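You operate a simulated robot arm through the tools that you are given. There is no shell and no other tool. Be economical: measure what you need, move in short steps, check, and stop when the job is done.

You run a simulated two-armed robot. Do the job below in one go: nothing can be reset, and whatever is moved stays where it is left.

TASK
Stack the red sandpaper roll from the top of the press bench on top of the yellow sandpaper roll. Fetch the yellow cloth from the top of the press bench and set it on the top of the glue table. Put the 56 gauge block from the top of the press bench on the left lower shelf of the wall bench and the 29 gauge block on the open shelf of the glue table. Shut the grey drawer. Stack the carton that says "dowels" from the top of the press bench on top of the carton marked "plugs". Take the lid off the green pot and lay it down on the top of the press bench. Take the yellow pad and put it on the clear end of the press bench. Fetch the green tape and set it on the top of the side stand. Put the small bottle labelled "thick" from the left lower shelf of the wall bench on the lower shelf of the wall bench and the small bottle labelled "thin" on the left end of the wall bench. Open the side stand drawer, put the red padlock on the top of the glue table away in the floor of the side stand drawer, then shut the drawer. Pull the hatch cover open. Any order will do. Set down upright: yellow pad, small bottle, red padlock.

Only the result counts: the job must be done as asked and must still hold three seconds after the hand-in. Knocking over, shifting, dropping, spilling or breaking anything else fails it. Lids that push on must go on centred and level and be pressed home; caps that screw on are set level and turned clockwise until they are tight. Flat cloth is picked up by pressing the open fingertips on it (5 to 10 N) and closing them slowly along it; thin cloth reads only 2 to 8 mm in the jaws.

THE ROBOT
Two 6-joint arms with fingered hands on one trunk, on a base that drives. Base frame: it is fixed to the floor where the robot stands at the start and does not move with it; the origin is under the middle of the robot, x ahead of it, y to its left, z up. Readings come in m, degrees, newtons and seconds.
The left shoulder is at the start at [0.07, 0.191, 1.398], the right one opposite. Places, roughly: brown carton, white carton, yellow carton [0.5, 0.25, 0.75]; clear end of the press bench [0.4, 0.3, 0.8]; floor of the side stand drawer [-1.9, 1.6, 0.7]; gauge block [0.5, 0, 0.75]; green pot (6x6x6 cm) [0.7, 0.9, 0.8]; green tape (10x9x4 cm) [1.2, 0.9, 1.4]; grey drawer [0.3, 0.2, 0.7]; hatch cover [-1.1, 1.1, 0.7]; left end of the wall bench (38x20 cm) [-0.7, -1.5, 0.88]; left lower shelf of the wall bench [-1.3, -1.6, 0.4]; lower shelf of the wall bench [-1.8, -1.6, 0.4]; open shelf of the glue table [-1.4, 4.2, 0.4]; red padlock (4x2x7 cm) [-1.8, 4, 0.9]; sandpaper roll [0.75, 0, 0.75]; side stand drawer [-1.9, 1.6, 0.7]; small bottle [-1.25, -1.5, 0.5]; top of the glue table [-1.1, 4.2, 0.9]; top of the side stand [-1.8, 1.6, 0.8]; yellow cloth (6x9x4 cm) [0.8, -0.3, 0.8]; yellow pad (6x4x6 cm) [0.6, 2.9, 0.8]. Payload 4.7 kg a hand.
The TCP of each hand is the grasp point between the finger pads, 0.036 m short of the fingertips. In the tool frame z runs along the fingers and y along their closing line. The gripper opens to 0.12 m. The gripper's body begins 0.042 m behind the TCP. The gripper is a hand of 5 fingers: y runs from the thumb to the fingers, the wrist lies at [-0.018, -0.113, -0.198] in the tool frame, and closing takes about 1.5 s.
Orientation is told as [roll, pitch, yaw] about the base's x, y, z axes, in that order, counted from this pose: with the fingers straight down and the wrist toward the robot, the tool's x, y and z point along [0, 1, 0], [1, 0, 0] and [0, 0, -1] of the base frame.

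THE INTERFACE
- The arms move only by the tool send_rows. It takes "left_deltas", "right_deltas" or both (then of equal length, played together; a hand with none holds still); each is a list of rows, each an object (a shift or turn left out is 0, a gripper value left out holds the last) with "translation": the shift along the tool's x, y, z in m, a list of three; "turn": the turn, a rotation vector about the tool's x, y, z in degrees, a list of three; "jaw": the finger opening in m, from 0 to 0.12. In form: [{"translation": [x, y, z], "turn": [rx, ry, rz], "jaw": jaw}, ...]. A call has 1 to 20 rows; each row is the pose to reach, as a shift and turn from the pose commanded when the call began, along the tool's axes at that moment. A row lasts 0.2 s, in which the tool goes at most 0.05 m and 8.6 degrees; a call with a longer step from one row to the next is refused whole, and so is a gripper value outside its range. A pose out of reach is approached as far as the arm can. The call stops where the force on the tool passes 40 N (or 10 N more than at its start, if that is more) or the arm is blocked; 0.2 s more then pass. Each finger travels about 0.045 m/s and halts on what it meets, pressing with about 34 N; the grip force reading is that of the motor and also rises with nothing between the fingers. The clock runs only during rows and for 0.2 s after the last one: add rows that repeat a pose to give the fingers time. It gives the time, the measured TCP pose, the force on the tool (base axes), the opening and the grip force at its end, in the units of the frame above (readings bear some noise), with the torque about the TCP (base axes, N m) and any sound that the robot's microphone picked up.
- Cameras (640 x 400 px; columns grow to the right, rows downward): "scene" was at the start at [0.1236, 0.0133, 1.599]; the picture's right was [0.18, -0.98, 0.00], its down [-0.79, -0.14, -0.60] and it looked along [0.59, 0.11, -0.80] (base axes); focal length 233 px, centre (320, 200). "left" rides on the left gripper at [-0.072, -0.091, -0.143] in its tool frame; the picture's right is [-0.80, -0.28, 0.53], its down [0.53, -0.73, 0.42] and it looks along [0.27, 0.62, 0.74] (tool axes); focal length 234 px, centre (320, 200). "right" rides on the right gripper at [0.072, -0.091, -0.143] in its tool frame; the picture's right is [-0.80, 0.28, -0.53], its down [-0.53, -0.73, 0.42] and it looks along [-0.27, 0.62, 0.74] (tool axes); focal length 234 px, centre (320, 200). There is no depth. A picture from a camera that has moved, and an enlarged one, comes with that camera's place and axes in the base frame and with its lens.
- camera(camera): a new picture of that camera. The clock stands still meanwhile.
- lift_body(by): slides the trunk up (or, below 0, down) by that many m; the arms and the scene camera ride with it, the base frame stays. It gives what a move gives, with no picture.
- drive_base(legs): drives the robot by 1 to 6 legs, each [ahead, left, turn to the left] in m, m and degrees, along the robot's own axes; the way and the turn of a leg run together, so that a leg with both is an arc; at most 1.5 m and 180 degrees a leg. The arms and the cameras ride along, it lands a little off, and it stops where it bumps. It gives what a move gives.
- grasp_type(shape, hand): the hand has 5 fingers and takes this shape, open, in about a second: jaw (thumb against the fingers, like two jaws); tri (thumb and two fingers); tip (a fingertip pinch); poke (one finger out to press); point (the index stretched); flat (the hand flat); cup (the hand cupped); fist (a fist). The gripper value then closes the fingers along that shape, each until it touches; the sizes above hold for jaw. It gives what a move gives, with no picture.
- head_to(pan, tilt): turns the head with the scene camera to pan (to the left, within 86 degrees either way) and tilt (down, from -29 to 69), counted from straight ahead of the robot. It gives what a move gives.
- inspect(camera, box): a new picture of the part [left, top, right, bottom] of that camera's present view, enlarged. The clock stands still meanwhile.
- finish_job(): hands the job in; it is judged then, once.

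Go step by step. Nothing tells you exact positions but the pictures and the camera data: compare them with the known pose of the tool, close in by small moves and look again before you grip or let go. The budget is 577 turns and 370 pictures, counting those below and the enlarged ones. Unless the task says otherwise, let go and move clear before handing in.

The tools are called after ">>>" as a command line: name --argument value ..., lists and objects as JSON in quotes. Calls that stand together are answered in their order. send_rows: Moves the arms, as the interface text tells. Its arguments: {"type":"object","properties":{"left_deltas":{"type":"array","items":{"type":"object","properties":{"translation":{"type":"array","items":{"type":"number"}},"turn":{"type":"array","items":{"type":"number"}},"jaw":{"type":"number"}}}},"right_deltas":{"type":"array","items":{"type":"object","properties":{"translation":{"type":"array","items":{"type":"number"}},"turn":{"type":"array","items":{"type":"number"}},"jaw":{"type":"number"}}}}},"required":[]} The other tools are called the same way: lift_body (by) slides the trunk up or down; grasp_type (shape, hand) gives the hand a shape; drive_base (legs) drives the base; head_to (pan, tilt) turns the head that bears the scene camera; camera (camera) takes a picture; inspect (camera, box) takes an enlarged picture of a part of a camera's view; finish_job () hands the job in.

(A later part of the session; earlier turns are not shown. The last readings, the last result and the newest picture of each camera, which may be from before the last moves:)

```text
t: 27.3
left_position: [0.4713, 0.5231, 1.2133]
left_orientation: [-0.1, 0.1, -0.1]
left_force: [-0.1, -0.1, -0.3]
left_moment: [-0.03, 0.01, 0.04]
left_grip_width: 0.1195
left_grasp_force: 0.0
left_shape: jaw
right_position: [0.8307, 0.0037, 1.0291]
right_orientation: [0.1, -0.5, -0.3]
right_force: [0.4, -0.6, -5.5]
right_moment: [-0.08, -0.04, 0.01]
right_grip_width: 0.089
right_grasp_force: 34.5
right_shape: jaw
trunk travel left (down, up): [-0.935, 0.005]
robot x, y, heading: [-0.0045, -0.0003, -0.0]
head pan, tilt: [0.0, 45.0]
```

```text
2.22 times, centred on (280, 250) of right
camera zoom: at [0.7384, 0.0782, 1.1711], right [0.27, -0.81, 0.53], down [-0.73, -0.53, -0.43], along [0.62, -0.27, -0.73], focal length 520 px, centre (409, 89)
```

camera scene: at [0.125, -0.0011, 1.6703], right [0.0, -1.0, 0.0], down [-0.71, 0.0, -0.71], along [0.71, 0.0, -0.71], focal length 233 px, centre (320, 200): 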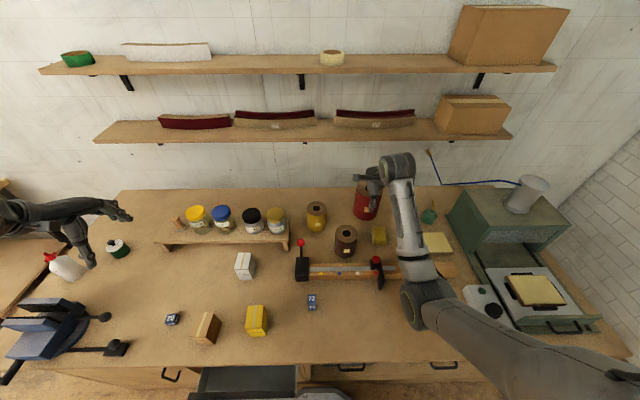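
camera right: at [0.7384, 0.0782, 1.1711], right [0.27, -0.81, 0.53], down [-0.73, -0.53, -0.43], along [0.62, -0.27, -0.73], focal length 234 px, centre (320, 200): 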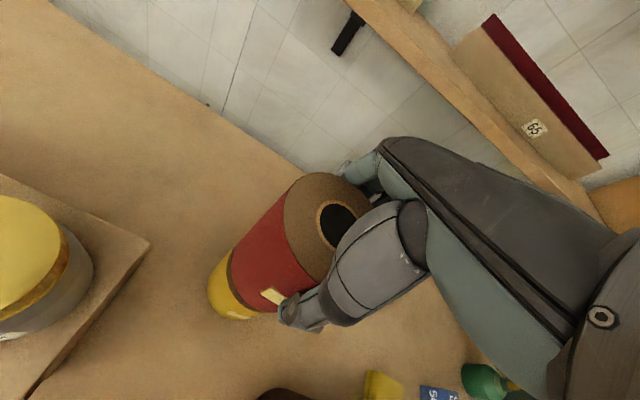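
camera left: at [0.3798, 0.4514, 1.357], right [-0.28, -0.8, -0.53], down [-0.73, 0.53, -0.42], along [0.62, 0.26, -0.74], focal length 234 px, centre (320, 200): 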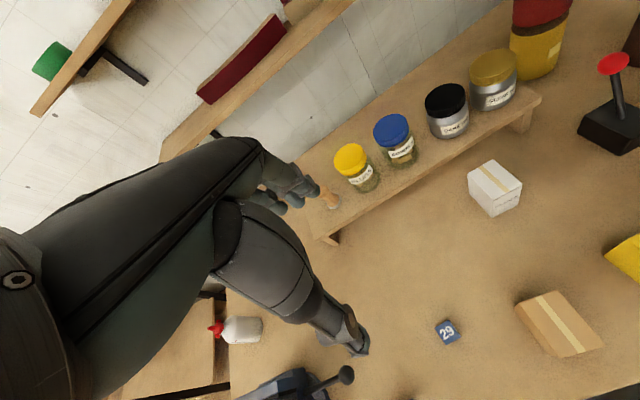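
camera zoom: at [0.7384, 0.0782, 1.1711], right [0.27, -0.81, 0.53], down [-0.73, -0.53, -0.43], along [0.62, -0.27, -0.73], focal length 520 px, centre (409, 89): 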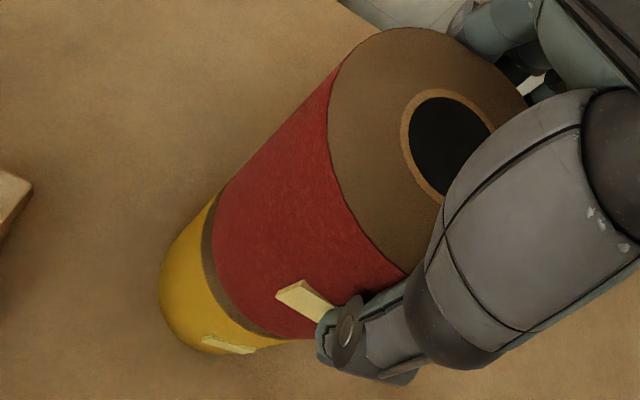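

Alignment looks within a few mm with a gap of about 1.5 cm. I lower gently to contact.

>>> send_rows --right_deltas '[{"translation": [0.002, 0, 0.004]}, {"translation": [0.002, 0, 0.008]}, {"translation": [0.002, 0, 0.012]}, {"translation": [0.002, 0, 0.012]}]'

>>> inspect --camera "left" --box '[480, 0, 600, 90]'

>>> inspect --camera "scene" --box '[290, 160, 350, 240]'

```text
t: 28.3
left_position: [0.4711, 0.5241, 1.214]
left_orientation: [0.1, 0.1, -0.1]
left_force: [0.2, 0.3, -0.1]
left_moment: [0.01, -0.03, -0.04]
left_grip_width: 0.1195
left_grasp_force: 0.1
left_shape: jaw
right_position: [0.8312, 0.0058, 1.0166]
right_orientation: [0.1, -0.4, -0.3]
right_force: [1.5, 1.2, -4.9]
right_moment: [-0.04, 0.01, -0.02]
right_grip_width: 0.089
right_grasp_force: 34.1
right_shape: jaw
trunk travel left (down, up): [-0.935, 0.005]
robot x, y, heading: [-0.0049, 0.0019, -0.2]
head pan, tilt: [0.0, 45.0]
```

```text
4.44 times, centred on (540, 45) of left
camera zoom: at [0.3799, 0.4517, 1.3569], right [-0.28, -0.8, -0.52], down [-0.73, 0.53, -0.42], along [0.62, 0.26, -0.74], focal length 1041 px, centre (-658, 889)
```

zoom: 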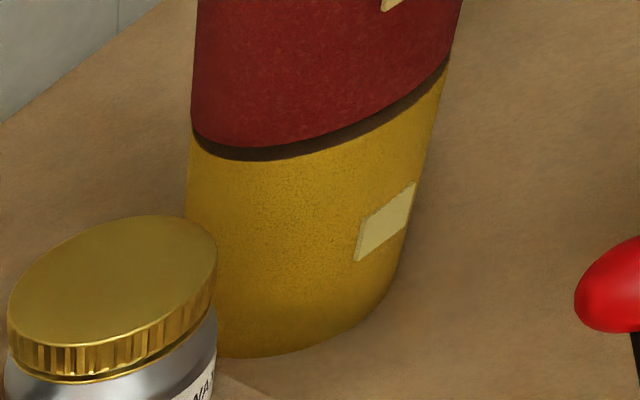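

```text
5.00 times, centred on (320, 200) of scene
camera zoom: at [0.1279, -0.0007, 1.67], right [0.0, -1.0, 0.0], down [-0.71, 0.0, -0.71], along [0.71, 0.0, -0.71], focal length 1164 px, centre (320, 200)
```

zoom: 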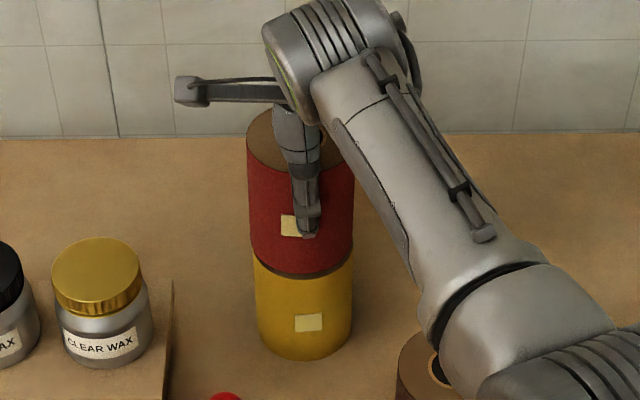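

>>> send_rows --right_deltas '[{"translation": [0, 0, 0.002]}, {"translation": [0, 0, 0.004]}, {"translation": [0, 0, 0.006]}, {"translation": [0, 0, 0.006]}]'

```text
t: 29.3
left_position: [0.4712, 0.5246, 1.2124]
left_orientation: [0.0, 0.2, -0.2]
left_force: [0.2, 0.2, 0.0]
left_moment: [0.01, -0.02, -0.01]
left_grip_width: 0.1193
left_grasp_force: 0.1
left_shape: jaw
right_position: [0.8308, 0.008, 1.011]
right_orientation: [0.1, -0.4, -0.4]
right_force: [-0.2, -0.8, -5.1]
right_moment: [-0.05, -0.01, 0.03]
right_grip_width: 0.0891
right_grasp_force: 33.9
right_shape: jaw
trunk travel left (down, up): [-0.935, 0.005]
robot x, y, heading: [-0.0035, -0.0018, -0.1]
head pan, tilt: [0.0, 45.0]
```

>>> send_rows --right_deltas '[{"translation": [0, 0, 0.002]}, {"translation": [0, 0, 0.004]}, {"translation": [0, 0, 0.004]}]'

>>> inspect --camera "left" --box '[480, 0, 600, 90]'

```text
t: 30.1
left_position: [0.4701, 0.5233, 1.2138]
left_orientation: [0.1, 0.0, -0.1]
left_force: [-0.4, -0.1, -1.3]
left_moment: [-0.02, 0.02, 0.0]
left_grip_width: 0.1197
left_grasp_force: 0.1
left_shape: jaw
right_position: [0.8309, 0.0061, 1.01]
right_orientation: [0.1, -0.6, -0.4]
right_force: [-0.6, -0.5, 2.5]
right_moment: [-0.12, -0.27, 0.0]
right_grip_width: 0.0888
right_grasp_force: 34.5
right_shape: jaw
trunk travel left (down, up): [-0.935, 0.005]
robot x, y, heading: [-0.0083, 0.0031, -0.3]
head pan, tilt: [0.0, 45.0]
```

```text
4.44 times, centred on (540, 45) of left
camera zoom: at [0.3787, 0.4516, 1.3574], right [-0.28, -0.8, -0.53], down [-0.73, 0.53, -0.42], along [0.62, 0.26, -0.74], focal length 1041 px, centre (-658, 889)
```

zoom: 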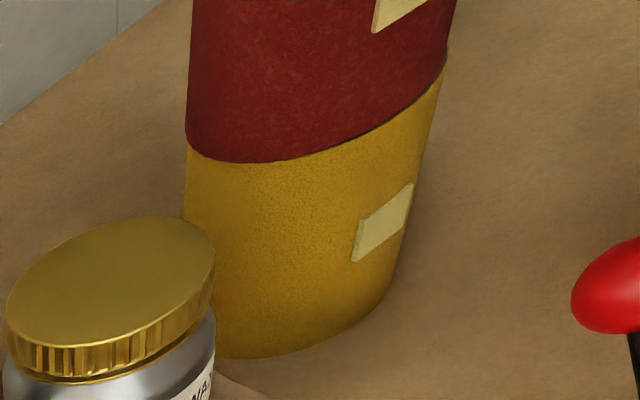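

Contact made, well aligned. I open slowly and rise.

>>> send_rows --right_deltas '[{"jaw": 0.095}, {"jaw": 0.1}, {"jaw": 0.11}, {"jaw": 0.12}, {"jaw": 0.12}, {"jaw": 0.12}]'

>>> camera --camera "right"

```text
t: 31.5
left_position: [0.4706, 0.5237, 1.2135]
left_orientation: [0.0, 0.0, -0.2]
left_force: [-0.7, 0.1, 0.1]
left_moment: [-0.02, -0.01, -0.01]
left_grip_width: 0.1195
left_grasp_force: 0.1
left_shape: jaw
right_position: [0.8304, 0.0069, 1.0087]
right_orientation: [0.1, -0.3, -0.3]
right_force: [0.9, -0.4, 1.2]
right_moment: [0.0, 0.02, 0.01]
right_grip_width: 0.1197
right_grasp_force: 0.1
right_shape: jaw
trunk travel left (down, up): [-0.935, 0.005]
robot x, y, heading: [-0.0036, 0.0007, 0.0]
head pan, tilt: [0.0, 45.0]
```

```text
329 pictures are left
camera right: at [0.7391, 0.0808, 1.1505], right [0.27, -0.81, 0.53], down [-0.73, -0.53, -0.43], along [0.62, -0.27, -0.73], focal length 234 px, centre (320, 200)
```

right: 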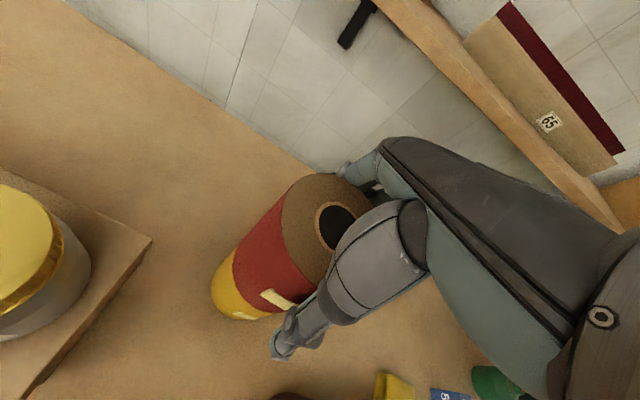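

>>> send_rows --right_deltas '[{"translation": [0, 0.005, 0]}, {"translation": [0, 0.01, 0]}, {"translation": [0, 0.01, 0]}]'

>>> send_rows --right_deltas '[{"translation": [0, 0, -0.01]}, {"translation": [0, 0, -0.025]}, {"translation": [0, 0, -0.05]}, {"translation": [0, 0, -0.09]}, {"translation": [0, 0, -0.12]}, {"translation": [0, 0, -0.12]}]'

>>> camera --camera "scene"

```text
t: 32.3
left_position: [0.4696, 0.5245, 1.214]
left_orientation: [-0.1, -0.1, -0.1]
left_force: [0.1, 0.0, 0.9]
left_moment: [-0.01, 0.0, 0.01]
left_grip_width: 0.1197
left_grasp_force: 0.1
left_shape: jaw
right_position: [0.8399, 0.0072, 1.0094]
right_orientation: [0.2, -0.5, -0.3]
right_force: [-3.2, -0.6, 3.8]
right_moment: [0.02, 0.1, 0.04]
right_grip_width: 0.1199
right_grasp_force: 0.0
right_shape: jaw
trunk travel left (down, up): [-0.935, 0.005]
robot x, y, heading: [-0.0102, -0.0009, -0.1]
head pan, tilt: [0.0, 45.0]
```

```text
t: 33.7
left_position: [0.4714, 0.5233, 1.2144]
left_orientation: [-0.1, 0.0, -0.3]
left_force: [0.5, -0.2, 1.1]
left_moment: [-0.04, -0.04, -0.01]
left_grip_width: 0.1195
left_grasp_force: 0.0
left_shape: jaw
right_position: [0.8397, 0.0067, 1.127]
right_orientation: [0.1, -0.4, -0.3]
right_force: [-0.2, 0.9, 0.2]
right_moment: [-0.02, -0.02, 0.0]
right_grip_width: 0.1199
right_grasp_force: 0.1
right_shape: jaw
trunk travel left (down, up): [-0.935, 0.005]
robot x, y, heading: [-0.0083, 0.0026, -0.1]
head pan, tilt: [0.0, 45.0]
```

```text
328 pictures are left
camera scene: at [0.1271, -0.0008, 1.6701], right [0.0, -1.0, 0.0], down [-0.71, 0.0, -0.71], along [0.71, 0.0, -0.71], focal length 233 px, centre (320, 200)
```

scene: 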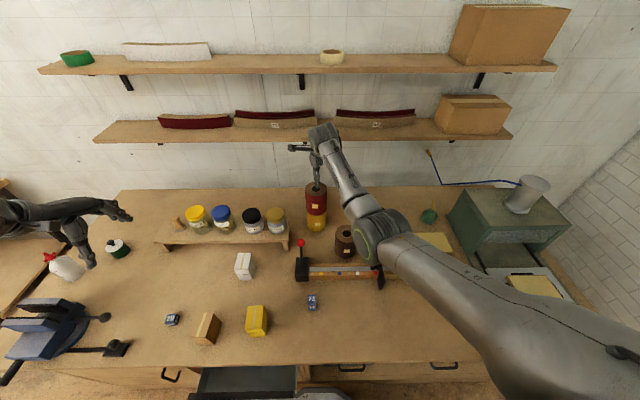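

The stack stands. Next, the folded yellow cloth at ≈[0.776,-0.271]: I swing the right hand over it, yawed so the fingers close across its 6 cm side.

>>> send_rows --right_deltas '[{"translation": [-0.045, -0.01, 0]}, {"translation": [-0.09, -0.02, 0]}, {"translation": [-0.135, -0.03, 0], "turn": [0, 0, -8]}, {"translation": [-0.18, -0.04, 0], "turn": [0, 0, -16]}, {"translation": [-0.225, -0.055, 0], "turn": [0, 0, -24]}, {"translation": [-0.27, -0.065, 0], "turn": [0, 0, -32]}, {"translation": [-0.277, -0.07, 0], "turn": [0, 0, -40]}, {"translation": [-0.277, -0.07, 0], "turn": [0, 0, -48]}, {"translation": [-0.277, -0.07, 0], "turn": [0, 0, -56]}, {"translation": [-0.277, -0.07, 0], "turn": [0, 0, -64]}, {"translation": [-0.277, -0.07, 0], "turn": [0, 0, -72]}, {"translation": [-0.277, -0.07, 0], "turn": [0, 0, -80]}, {"translation": [-0.277, -0.07, 0], "turn": [0, 0, -88]}, {"translation": [-0.277, -0.07, 0], "turn": [0, 0, -88]}]'

>>> camera --camera "scene"

>>> camera --camera "right"

```text
t: 36.7
left_position: [0.4712, 0.5246, 1.2136]
left_orientation: [0.0, -0.1, -0.2]
left_force: [-0.2, -0.6, 0.4]
left_moment: [0.01, 0.02, -0.02]
left_grip_width: 0.1196
left_grasp_force: 0.1
left_shape: jaw
right_position: [0.768, -0.2716, 1.1275]
right_orientation: [-0.5, -0.1, 87.8]
right_force: [-0.5, -0.4, -0.1]
right_moment: [0.02, 0.01, 0.0]
right_grip_width: 0.1201
right_grasp_force: 0.2
right_shape: jaw
trunk travel left (down, up): [-0.935, 0.005]
robot x, y, heading: [-0.0059, 0.0005, 0.1]
head pan, tilt: [0.0, 45.0]
```

```text
327 pictures are left
camera scene: at [0.1266, -0.001, 1.6702], right [0.0, -1.0, 0.0], down [-0.71, 0.0, -0.71], along [0.71, 0.0, -0.71], focal length 233 px, centre (320, 200)
```

scene: 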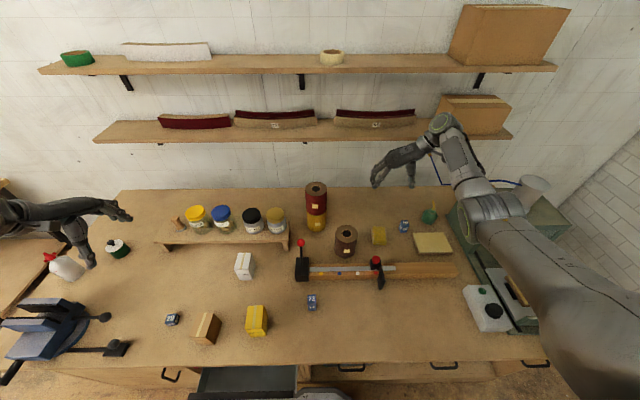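

```text
326 pictures are left
camera right: at [0.6913, -0.3583, 1.2695], right [0.81, 0.25, 0.53], down [0.51, -0.75, -0.42], along [0.3, 0.61, -0.73], focal length 234 px, centre (320, 200)
```

right: 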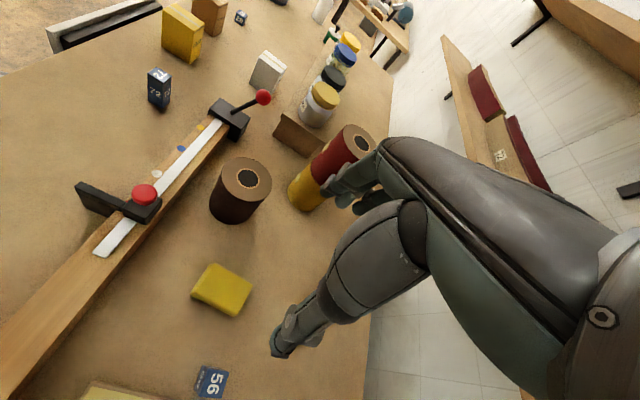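

Right arm works well at this yaw. Cloth at [0.755,-0.267]; I descend over it.

>>> send_rows --right_deltas '[{"translation": [0.013, 0.005, 0.04]}, {"translation": [0.013, 0.005, 0.08]}, {"translation": [0.013, 0.005, 0.12]}, {"translation": [0.013, 0.005, 0.16]}, {"translation": [0.013, 0.005, 0.2]}, {"translation": [0.013, 0.005, 0.24]}, {"translation": [0.013, 0.005, 0.27]}, {"translation": [0.013, 0.005, 0.27]}]'

>>> camera --camera "right"

>>> inspect --camera "scene" --box '[330, 180, 450, 270]'

```text
t: 38.5
left_position: [0.4705, 0.5235, 1.2133]
left_orientation: [-0.1, -0.1, -0.2]
left_force: [-0.4, -0.6, -0.2]
left_moment: [-0.02, 0.0, 0.02]
left_grip_width: 0.1196
left_grasp_force: 0.0
left_shape: jaw
right_position: [0.719, -0.2668, 0.8989]
right_orientation: [-0.4, 0.0, 87.7]
right_force: [1.2, 0.3, -0.1]
right_moment: [0.03, 0.0, -0.01]
right_grip_width: 0.1197
right_grasp_force: 0.0
right_shape: jaw
right hand out of reach, approached as far as the arm can: row 4, 5, 6, 7, 8
trunk travel left (down, up): [-0.935, 0.005]
robot x, y, heading: [-0.0045, 0.002, -0.1]
head pan, tilt: [0.0, 45.0]
```

```text
325 pictures are left
camera right: at [0.6422, -0.3535, 1.0424], right [0.81, 0.25, 0.53], down [0.51, -0.75, -0.42], along [0.3, 0.61, -0.74], focal length 234 px, centre (320, 200)
```

right: 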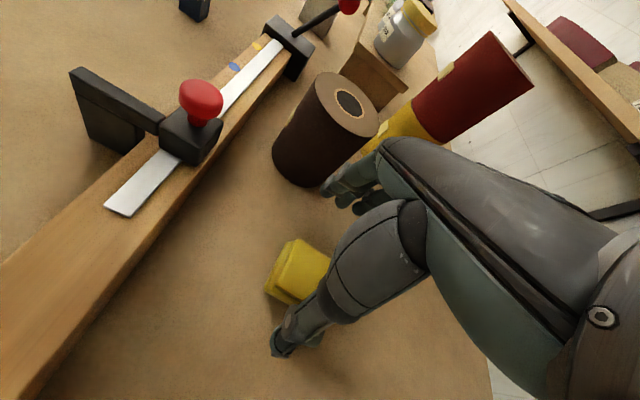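

```text
4.44 times, centred on (390, 225) of scene
camera zoom: at [0.1266, -0.0012, 1.6702], right [0.0, -1.0, 0.0], down [-0.71, 0.0, -0.71], along [0.71, 0.0, -0.71], focal length 1035 px, centre (9, 89)
```

zoom: 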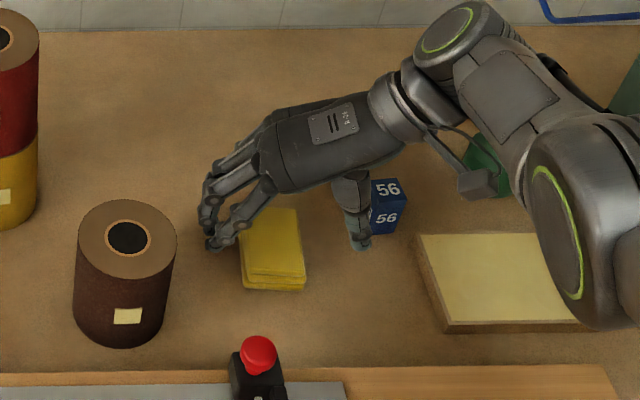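

Reach runs out; I raise the hand, then lower the trunk 0.12 m.

>>> send_rows --right_deltas '[{"translation": [0, 0, -0.04]}, {"translation": [0, 0, -0.08]}, {"translation": [0, 0, -0.1]}, {"translation": [0, 0, -0.1]}]'

>>> lift_body --by -0.12

>>> camera --camera "right"

>>> camera --camera "scene"

```text
t: 39.5
left_position: [0.4714, 0.5233, 1.2137]
left_orientation: [0.0, 0.0, -0.1]
left_force: [0.4, 0.2, 0.1]
left_moment: [0.01, 0.03, 0.0]
left_grip_width: 0.1198
left_grasp_force: 0.0
left_shape: jaw
right_position: [0.718, -0.2674, 1.0017]
right_orientation: [-0.4, -0.1, 87.6]
right_force: [0.1, -0.3, 0.5]
right_moment: [0.0, 0.01, 0.0]
right_grip_width: 0.12
right_grasp_force: 0.1
right_shape: jaw
trunk travel left (down, up): [-0.935, 0.005]
robot x, y, heading: [-0.01, -0.0056, -0.0]
head pan, tilt: [0.0, 45.0]
```

```text
t: 41.0
left_position: [0.4704, 0.524, 1.0944]
left_orientation: [0.0, 0.0, -0.2]
left_force: [-0.9, 0.2, -0.2]
left_moment: [0.0, -0.02, -0.01]
left_grip_width: 0.1195
left_grasp_force: 0.0
left_shape: jaw
right_position: [0.7179, -0.2668, 0.8818]
right_orientation: [-0.4, -0.1, 87.7]
right_force: [0.8, -0.3, 0.4]
right_moment: [0.0, -0.02, 0.0]
right_grip_width: 0.1199
right_grasp_force: 0.0
right_shape: jaw
trunk travel left (down, up): [-0.815, 0.125]
robot x, y, heading: [-0.0062, -0.002, -0.3]
head pan, tilt: [0.0, 45.0]
```

```text
323 pictures are left
camera right: at [0.6411, -0.3538, 1.0233], right [0.81, 0.25, 0.53], down [0.51, -0.75, -0.42], along [0.3, 0.61, -0.73], focal length 234 px, centre (320, 200)
```

right: 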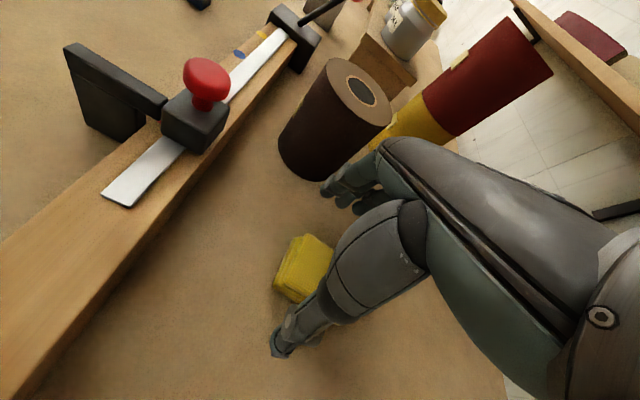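

```text
322 pictures are left
camera scene: at [0.1265, -0.001, 1.5502], right [0.0, -1.0, 0.0], down [-0.71, 0.0, -0.71], along [0.71, 0.0, -0.71], focal length 233 px, centre (320, 200)
```

scene: 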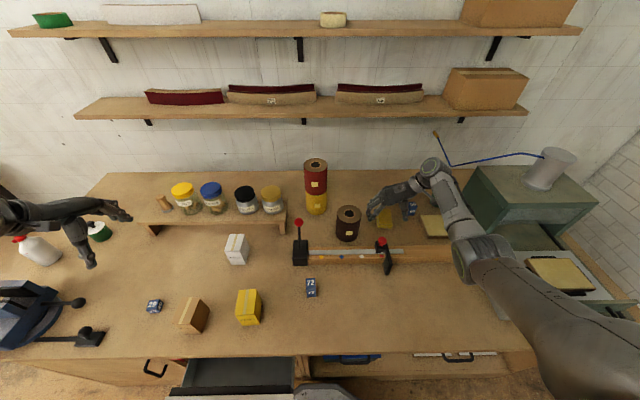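

>>> send_rows --right_deltas '[{"translation": [-0.032, 0.003, 0.0]}, {"translation": [-0.032, 0.003, 0.03]}, {"translation": [-0.032, 0.003, 0.056]}, {"translation": [-0.032, 0.003, 0.056]}]'

>>> camera --camera "right"

>>> inspect --camera "scene" --box '[330, 180, 450, 270]'

```text
t: 42.0
left_position: [0.4675, 0.5243, 1.0949]
left_orientation: [0.0, -0.1, -0.2]
left_force: [0.7, 0.9, -0.7]
left_moment: [0.03, 0.03, 0.02]
left_grip_width: 0.1199
left_grasp_force: 0.0
left_shape: jaw
right_position: [0.7456, -0.2645, 0.8338]
right_orientation: [-0.9, -0.2, 87.6]
right_force: [3.4, -5.1, 30.4]
right_moment: [1.92, -0.51, -0.29]
right_grip_width: 0.1179
right_grasp_force: 0.0
right_shape: jaw
right hand out of reach, approached as far as the arm can: row 3, 4
trunk travel left (down, up): [-0.815, 0.125]
robot x, y, heading: [-0.0058, -0.0005, 0.2]
head pan, tilt: [0.0, 45.0]
```

```text
321 pictures are left
camera right: at [0.6669, -0.3528, 0.9753], right [0.81, 0.24, 0.54], down [0.51, -0.75, -0.42], along [0.3, 0.61, -0.73], focal length 234 px, centre (320, 200)
```

right: 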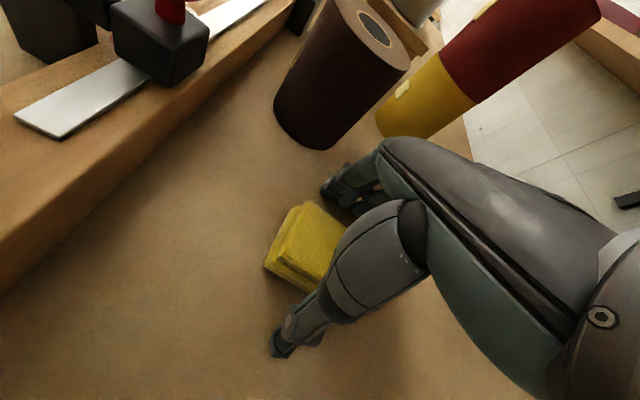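

```text
4.44 times, centred on (390, 225) of scene
camera zoom: at [0.1229, -0.0003, 1.551], right [0.0, -1.0, 0.0], down [-0.71, 0.0, -0.71], along [0.71, 0.0, -0.71], focal length 1035 px, centre (9, 89)
```

zoom: 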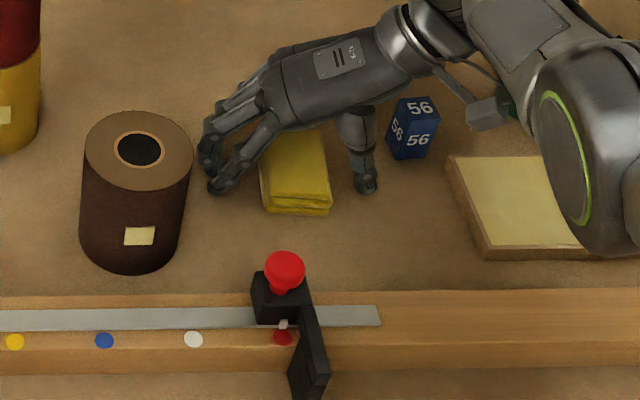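

>>> send_rows --right_deltas '[{"translation": [0, 0, -0.005]}, {"translation": [0, 0, -0.005]}]'

```text
t: 42.6
left_position: [0.4685, 0.5249, 1.0949]
left_orientation: [0.0, -0.1, -0.2]
left_force: [0.3, -0.5, 0.6]
left_moment: [-0.03, 0.0, 0.01]
left_grip_width: 0.1196
left_grasp_force: 0.1
left_shape: jaw
right_position: [0.7444, -0.2658, 0.8348]
right_orientation: [-0.6, -0.1, 87.7]
right_force: [7.6, -4.2, 24.3]
right_moment: [1.51, -0.6, -0.51]
right_grip_width: 0.1183
right_grasp_force: 0.0
right_shape: jaw
trunk travel left (down, up): [-0.815, 0.125]
robot x, y, heading: [-0.0058, -0.0003, -0.3]
head pan, tilt: [0.0, 45.0]
```

>>> send_rows --right_deltas '[{"translation": [0, 0, -0.008]}, {"translation": [0, 0, -0.008]}]'

>>> inspect --camera "right" --box '[240, 150, 460, 370]'

```text
t: 43.2
left_position: [0.47, 0.5238, 1.093]
left_orientation: [0.0, 0.0, -0.1]
left_force: [-0.4, 1.0, 0.6]
left_moment: [0.03, 0.04, -0.01]
left_grip_width: 0.1196
left_grasp_force: 0.1
left_shape: jaw
right_position: [0.7453, -0.2652, 0.8358]
right_orientation: [-0.1, -0.1, 87.7]
right_force: [0.2, 0.5, 1.0]
right_moment: [0.06, -0.05, -0.03]
right_grip_width: 0.12
right_grasp_force: 0.0
right_shape: jaw
right hand out of reach, approached as far as the arm can: row 1, 2
trunk travel left (down, up): [-0.815, 0.125]
robot x, y, heading: [-0.0061, 0.0015, -0.0]
head pan, tilt: [0.0, 45.0]
```

```text
1.82 times, centred on (350, 260) of right
camera zoom: at [0.6688, -0.353, 0.979], right [0.81, 0.25, 0.53], down [0.5, -0.75, -0.43], along [0.29, 0.61, -0.74], focal length 426 px, centre (266, 91)
```

zoom: 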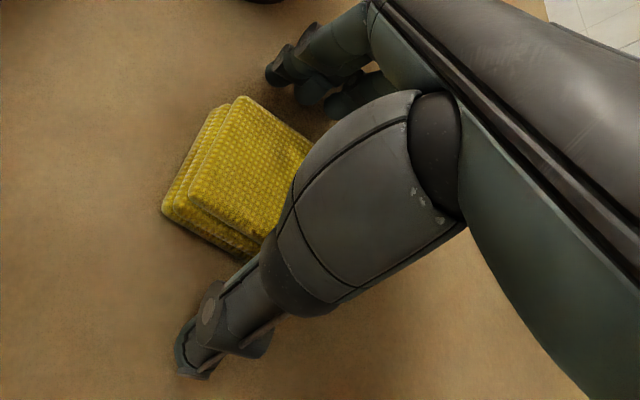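

The fingertips just touch the bench at TCP z≈0.835. Cloth lies between thumb and fingers; I close.

>>> send_rows --right_deltas '[{"jaw": 0.11}, {"jaw": 0.1}, {"jaw": 0.09}, {"jaw": 0.08}, {"jaw": 0.07}, {"jaw": 0.06}, {"jaw": 0.05}, {"jaw": 0.04}, {"jaw": 0.03}, {"jaw": 0.03}, {"jaw": 0.03}]'

>>> camera --camera "right"

>>> inspect --camera "scene" --box '[330, 180, 450, 270]'

```text
t: 45.6
left_position: [0.4702, 0.5234, 1.0939]
left_orientation: [0.0, 0.0, -0.2]
left_force: [0.3, 0.4, 0.1]
left_moment: [0.01, -0.01, -0.03]
left_grip_width: 0.1195
left_grasp_force: 0.1
left_shape: jaw
right_position: [0.7468, -0.2659, 0.8379]
right_orientation: [-0.3, -0.1, 87.7]
right_force: [0.6, 0.0, 0.3]
right_moment: [0.01, -0.01, 0.01]
right_grip_width: 0.0539
right_grasp_force: 33.5
right_shape: jaw
trunk travel left (down, up): [-0.815, 0.125]
robot x, y, heading: [-0.0053, 0.0032, -0.2]
head pan, tilt: [0.0, 45.0]
```

```text
318 pictures are left
camera right: at [0.6705, -0.3533, 0.9807], right [0.81, 0.25, 0.53], down [0.5, -0.75, -0.42], along [0.29, 0.61, -0.73], focal length 234 px, centre (320, 200)
```

right: 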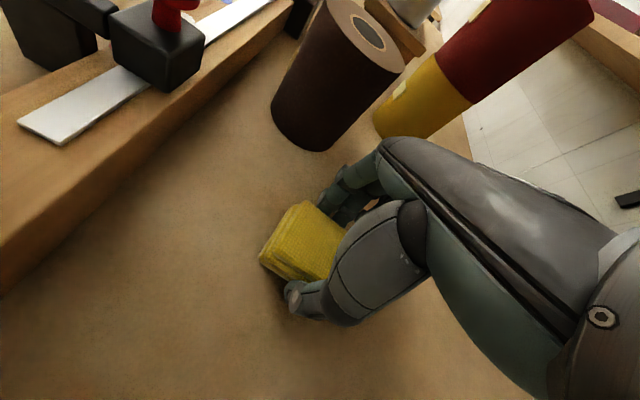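

```text
4.44 times, centred on (390, 225) of scene
camera zoom: at [0.1268, -0.001, 1.5501], right [0.0, -1.0, 0.0], down [-0.71, 0.0, -0.71], along [0.71, 0.0, -0.71], focal length 1035 px, centre (9, 89)
```

zoom: 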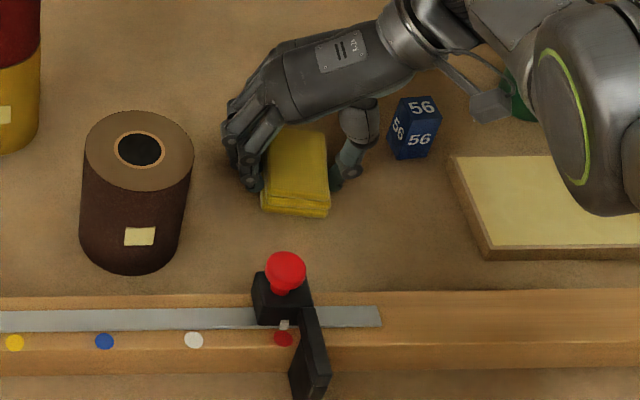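

Gripped on the cloth (54 mm). I lift it.

>>> send_rows --right_deltas '[{"translation": [0, 0, -0.02]}, {"translation": [0, 0, -0.05]}, {"translation": [0, 0, -0.1]}, {"translation": [0, 0, -0.15]}, {"translation": [0, 0, -0.2]}, {"translation": [0, 0, -0.2]}]'

>>> camera --camera "scene"

>>> camera --camera "left"

```text
t: 47.0
left_position: [0.471, 0.5234, 1.0927]
left_orientation: [0.0, 0.0, -0.2]
left_force: [0.7, 0.0, -0.5]
left_moment: [0.02, 0.02, -0.01]
left_grip_width: 0.1196
left_grasp_force: 0.0
left_shape: jaw
right_position: [0.8049, -0.2776, 1.0251]
right_orientation: [-0.4, -0.1, 87.7]
right_force: [-0.1, -0.7, -0.9]
right_moment: [0.05, 0.0, 0.01]
right_grip_width: 0.0538
right_grasp_force: 33.9
right_shape: jaw
right hand out of reach, approached as far as the arm can: row 1, 2, 3, 4, 5, 6
trunk travel left (down, up): [-0.815, 0.125]
robot x, y, heading: [-0.0026, -0.0001, -0.1]
head pan, tilt: [0.0, 45.0]
```

```text
316 pictures are left
camera scene: at [0.1273, -0.0015, 1.5501], right [0.0, -1.0, 0.0], down [-0.71, 0.0, -0.71], along [0.71, 0.0, -0.71], focal length 233 px, centre (320, 200)
```

scene: 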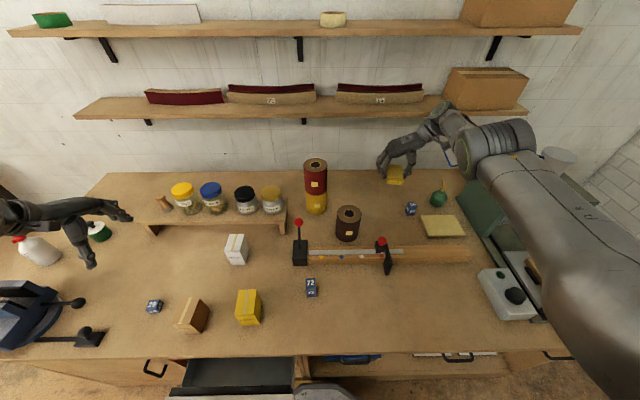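

```text
315 pictures are left
camera left: at [0.3794, 0.4511, 1.2373], right [-0.28, -0.8, -0.53], down [-0.73, 0.53, -0.42], along [0.62, 0.26, -0.74], focal length 234 px, centre (320, 200)
```

left: 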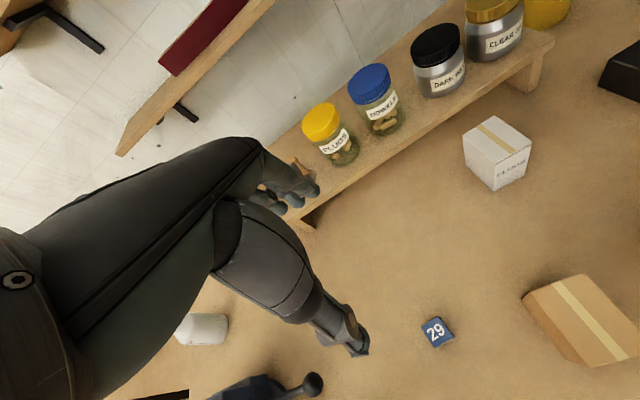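

The cloth is held. Now the left hand: verify the brown carton's label and locate cartons.

>>> inspect --camera "scene" --box '[130, 220, 270, 340]'

>>> inspect --camera "left" --box '[400, 90, 640, 380]'

```text
3.33 times, centred on (200, 280) of scene
camera zoom: at [0.1273, -0.0015, 1.5501], right [0.0, -1.0, 0.0], down [-0.71, 0.0, -0.71], along [0.71, 0.0, -0.71], focal length 776 px, centre (720, -67)
```

zoom: 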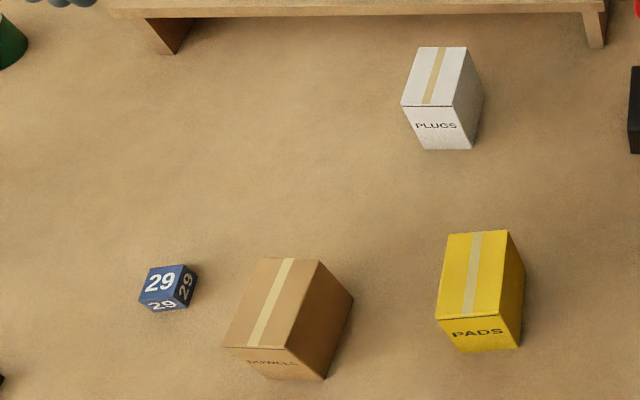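

```text
1.38 times, centred on (520, 235) of left
camera zoom: at [0.3794, 0.4511, 1.2373], right [-0.28, -0.8, -0.53], down [-0.73, 0.53, -0.42], along [0.62, 0.26, -0.74], focal length 323 px, centre (44, 152)
```

zoom: 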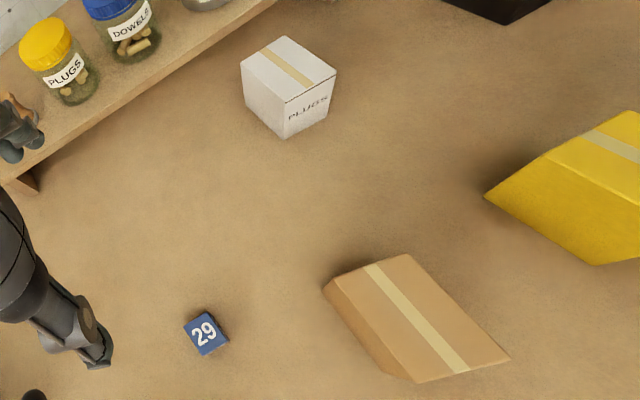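

Brown is "dowels" (centre ≈[0.37,0.377], top ≈0.868, 5 cm in y), white "plugs" ≈[0.595,0.295]. I back 0.15 m and swing the left hand over the brown carton, yawed -90°.

>>> drive_base --legs '[[-0.15, 0, 0]]'

>>> send_rows --left_deltas '[{"turn": [0, 0, 8]}, {"turn": [0, 0, 16]}, {"turn": [0, 0, 24]}, {"turn": [0, 0, 32]}, {"turn": [0, 0, 40]}, {"turn": [0, 0, 48]}, {"turn": [0, 0, 56]}, {"turn": [0, 0, 64]}, {"turn": [0, 0, 72]}, {"turn": [0, 0, 80]}, {"turn": [0, 0, 88]}, {"turn": [0, 0, 90]}, {"turn": [0, 0, 90]}]'

>>> camera --camera "left"

>>> camera --camera "scene"

```text
t: 48.4
left_position: [0.3205, 0.5251, 1.0917]
left_orientation: [0.0, 0.1, 0.1]
left_force: [-0.6, 0.0, 0.4]
left_moment: [0.01, 0.03, -0.01]
left_grip_width: 0.1199
left_grasp_force: 0.1
left_shape: jaw
right_position: [0.6572, -0.2742, 1.0227]
right_orientation: [-0.2, 0.0, 88.0]
right_force: [-0.2, 0.8, -0.5]
right_moment: [0.02, 0.04, -0.02]
right_grip_width: 0.054
right_grasp_force: 34.0
right_shape: jaw
trunk travel left (down, up): [-0.815, 0.125]
robot x, y, heading: [-0.1568, -0.0014, 0.3]
head pan, tilt: [0.0, 45.0]
```

```text
t: 51.2
left_position: [0.3191, 0.5261, 1.0938]
left_orientation: [0.0, 0.0, -90.0]
left_force: [0.3, -0.1, 0.1]
left_moment: [0.02, 0.02, -0.02]
left_grip_width: 0.1197
left_grasp_force: 0.0
left_shape: jaw
right_position: [0.6546, -0.2729, 1.0252]
right_orientation: [-0.3, 0.0, 88.0]
right_force: [-1.2, 1.2, -0.5]
right_moment: [0.0, 0.02, 0.02]
right_grip_width: 0.0539
right_grasp_force: 34.0
right_shape: jaw
trunk travel left (down, up): [-0.815, 0.125]
robot x, y, heading: [-0.1541, -0.0021, 0.0]
head pan, tilt: [0.0, 45.0]
```

```text
312 pictures are left
camera left: at [0.2457, 0.6174, 1.2369], right [-0.8, 0.28, -0.53], down [0.53, 0.73, -0.42], along [0.27, -0.62, -0.74], focal length 234 px, centre (320, 200)
```

left: 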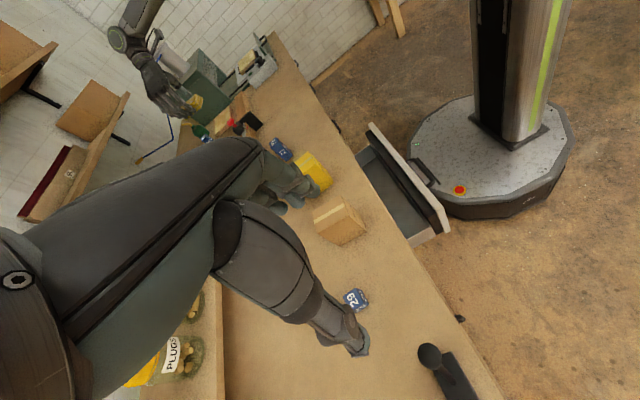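

```text
311 pictures are left
camera scene: at [-0.0235, -0.0003, 1.5502], right [0.0, -1.0, 0.0], down [-0.71, 0.0, -0.71], along [0.71, 0.0, -0.71], focal length 233 px, centre (320, 200)
```

scene: 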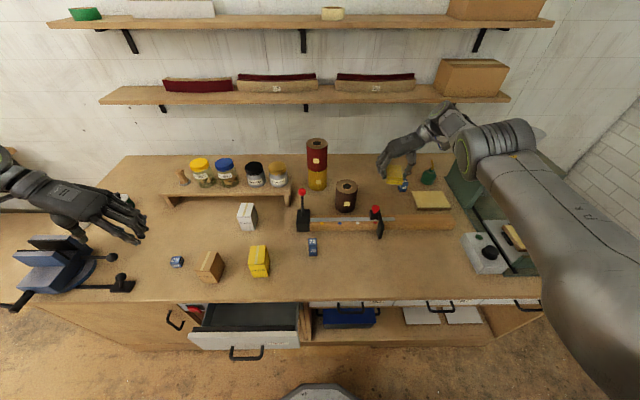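

>>> send_rows --left_deltas '[{"translation": [0.01, 0.04, 0.0]}, {"translation": [0.025, 0.08, 0.0]}, {"translation": [0.04, 0.12, 0.02]}, {"translation": [0.05, 0.148, 0.06]}, {"translation": [0.05, 0.148, 0.1]}, {"translation": [0.05, 0.148, 0.13]}, {"translation": [0.05, 0.148, 0.13]}]'

>>> camera --camera "left"

>>> inspect --camera "scene" --box '[130, 190, 270, 300]'

```text
t: 52.8
left_position: [0.3692, 0.3772, 0.9654]
left_orientation: [-0.1, 0.1, -90.0]
left_force: [-0.1, -0.6, 0.3]
left_moment: [0.0, -0.05, -0.02]
left_grip_width: 0.12
left_grasp_force: 0.0
left_shape: jaw
right_position: [0.6552, -0.275, 1.0242]
right_orientation: [-0.3, -0.1, 87.9]
right_force: [0.0, -0.5, -0.3]
right_moment: [0.04, 0.0, 0.03]
right_grip_width: 0.0538
right_grasp_force: 34.2
right_shape: jaw
trunk travel left (down, up): [-0.815, 0.125]
robot x, y, heading: [-0.1574, -0.0019, -0.1]
head pan, tilt: [0.0, 45.0]
```

```text
310 pictures are left
camera left: at [0.2958, 0.4683, 1.1079], right [-0.8, 0.28, -0.52], down [0.53, 0.73, -0.42], along [0.27, -0.62, -0.74], focal length 234 px, centre (320, 200)
```

left: 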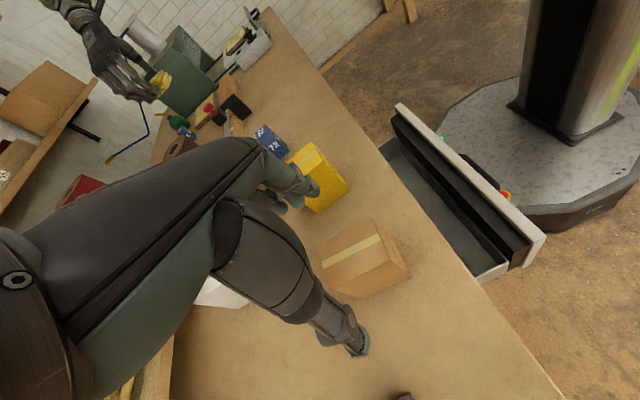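

```text
3.64 times, centred on (200, 245) of scene
camera zoom: at [-0.0231, -0.0009, 1.5501], right [0.0, -1.0, 0.0], down [-0.71, 0.0, -0.71], along [0.71, 0.0, -0.71], focal length 847 px, centre (756, 36)
```

zoom: 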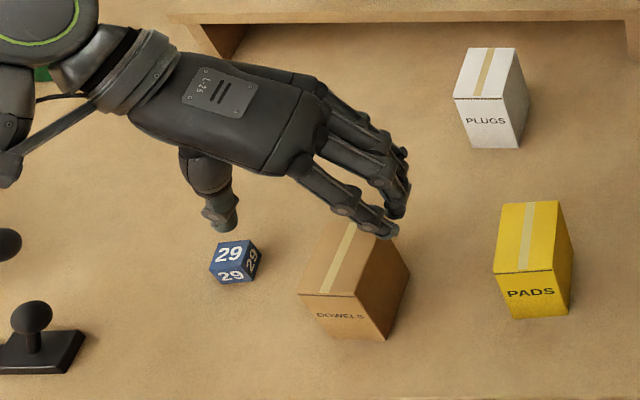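

Carton centre ≈[0.374,0.371], top ≈0.87. I descend around it and close.

>>> send_rows --left_deltas '[{"translation": [0.004, 0.0, 0.03]}, {"translation": [0.004, 0.0, 0.06]}, {"translation": [0.004, 0.0, 0.09]}, {"translation": [0.004, 0.0, 0.113]}, {"translation": [0.004, 0.0, 0.113]}]'

>>> camera --camera "left"

>>> inspect --camera "scene" --box '[130, 190, 270, 300]'

```text
t: 54.0
left_position: [0.3722, 0.3756, 0.85]
left_orientation: [0.0, 0.0, -90.0]
left_force: [0.3, -2.6, 1.9]
left_moment: [-0.01, 0.05, 0.02]
left_grip_width: 0.1197
left_grasp_force: 0.0
left_shape: jaw
right_position: [0.6557, -0.2754, 1.0244]
right_orientation: [-0.3, -0.1, 88.1]
right_force: [-0.6, 1.3, -0.2]
right_moment: [0.0, 0.01, -0.01]
right_grip_width: 0.0537
right_grasp_force: 33.7
right_shape: jaw
trunk travel left (down, up): [-0.815, 0.125]
robot x, y, heading: [-0.1555, 0.0008, 0.2]
head pan, tilt: [0.0, 45.0]
```

```text
308 pictures are left
camera left: at [0.2992, 0.4673, 0.9947], right [-0.8, 0.28, -0.53], down [0.53, 0.73, -0.42], along [0.27, -0.62, -0.74], focal length 234 px, centre (320, 200)
```

left: 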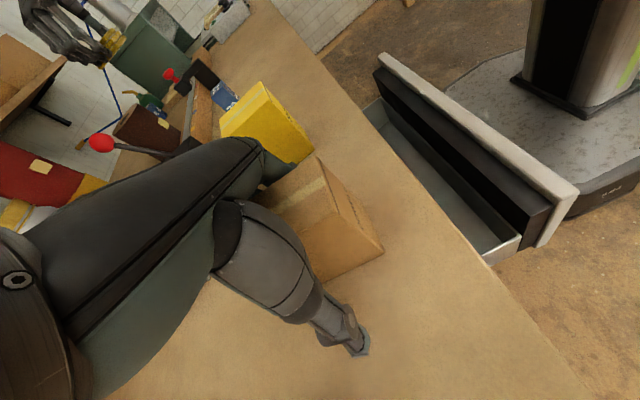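

```text
3.64 times, centred on (200, 245) of scene
camera zoom: at [-0.0239, -0.0009, 1.5502], right [0.0, -1.0, 0.0], down [-0.71, 0.0, -0.71], along [0.71, 0.0, -0.71], focal length 847 px, centre (756, 36)
```

zoom: 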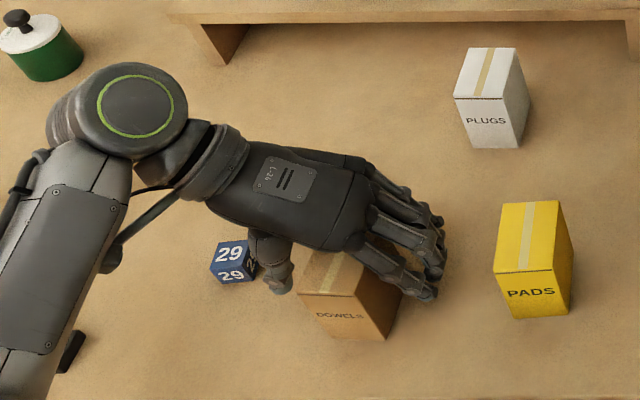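

>>> send_rows --left_deltas '[{"jaw": 0.1}, {"jaw": 0.085}, {"jaw": 0.07}, {"jaw": 0.06}, {"jaw": 0.05}, {"jaw": 0.04}, {"jaw": 0.04}, {"jaw": 0.04}, {"jaw": 0.04}]'

>>> inspect --camera "scene" --box '[130, 190, 270, 300]'

```text
t: 56.0
left_position: [0.3712, 0.3767, 0.8502]
left_orientation: [0.0, 0.0, -89.9]
left_force: [0.5, 0.4, -0.5]
left_moment: [0.0, -0.01, -0.02]
left_grip_width: 0.046
left_grasp_force: 34.4
left_shape: jaw
right_position: [0.6548, -0.2747, 1.0259]
right_orientation: [-0.4, -0.1, 88.0]
right_force: [0.2, 0.8, -0.6]
right_moment: [0.01, -0.03, -0.03]
right_grip_width: 0.0539
right_grasp_force: 34.1
right_shape: jaw
trunk travel left (down, up): [-0.815, 0.125]
robot x, y, heading: [-0.1578, 0.0024, -0.2]
head pan, tilt: [0.0, 45.0]
```

```text
3.64 times, centred on (200, 245) of scene
camera zoom: at [-0.0232, -0.0002, 1.5501], right [0.0, -1.0, 0.0], down [-0.71, 0.0, -0.71], along [0.71, 0.0, -0.71], focal length 847 px, centre (756, 36)
```

zoom: 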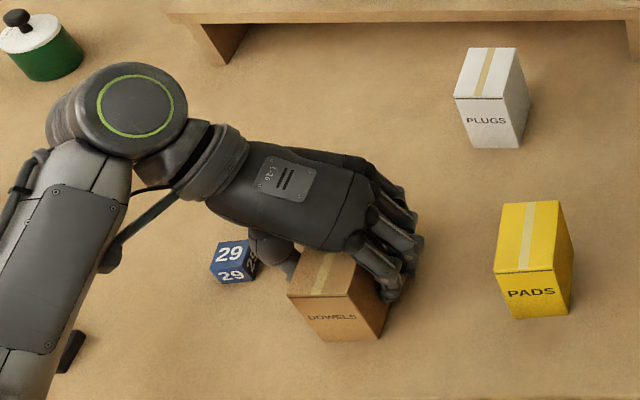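

Gripped. I lift and carry it over the white carton (centre ≈[0.601,0.293]).

>>> send_rows --left_deltas '[{"translation": [0, 0, -0.02]}, {"translation": [0, 0, -0.06]}, {"translation": [0, 0, -0.1]}, {"translation": [0, 0, -0.14]}, {"translation": [0, 0, -0.18]}, {"translation": [0.04, 0.015, -0.18]}, {"translation": [0.085, 0.03, -0.18]}, {"translation": [0.13, 0.05, -0.18]}, {"translation": [0.175, 0.07, -0.18]}, {"translation": [0.229, 0.088, -0.18]}, {"translation": [0.229, 0.088, -0.18]}]'

>>> inspect --camera "scene" --box '[190, 140, 310, 260]'

>>> camera --camera "left"

```text
refused: row 10 steps farther than a row can; nothing moved
```

```text
3.33 times, centred on (250, 200) of scene
camera zoom: at [-0.0232, -0.0002, 1.5501], right [0.0, -1.0, 0.0], down [-0.71, 0.0, -0.71], along [0.71, 0.0, -0.71], focal length 776 px, centre (553, 200)
```

zoom: 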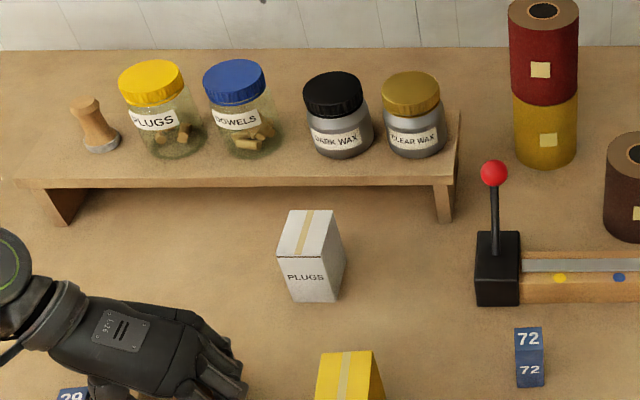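

```text
304 pictures are left
camera left: at [0.2995, 0.4678, 0.9946], right [-0.8, 0.28, -0.53], down [0.53, 0.73, -0.42], along [0.27, -0.62, -0.74], focal length 234 px, centre (320, 200)
```

left: 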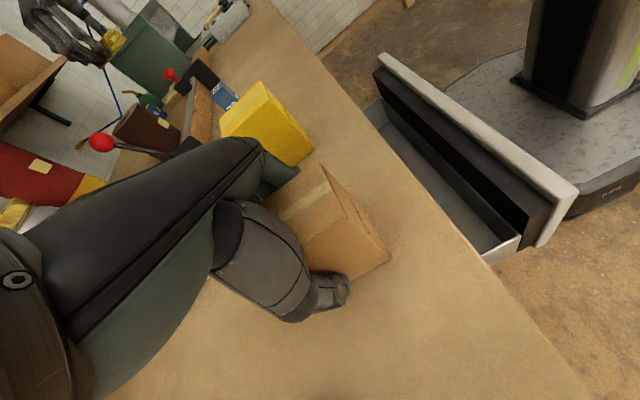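

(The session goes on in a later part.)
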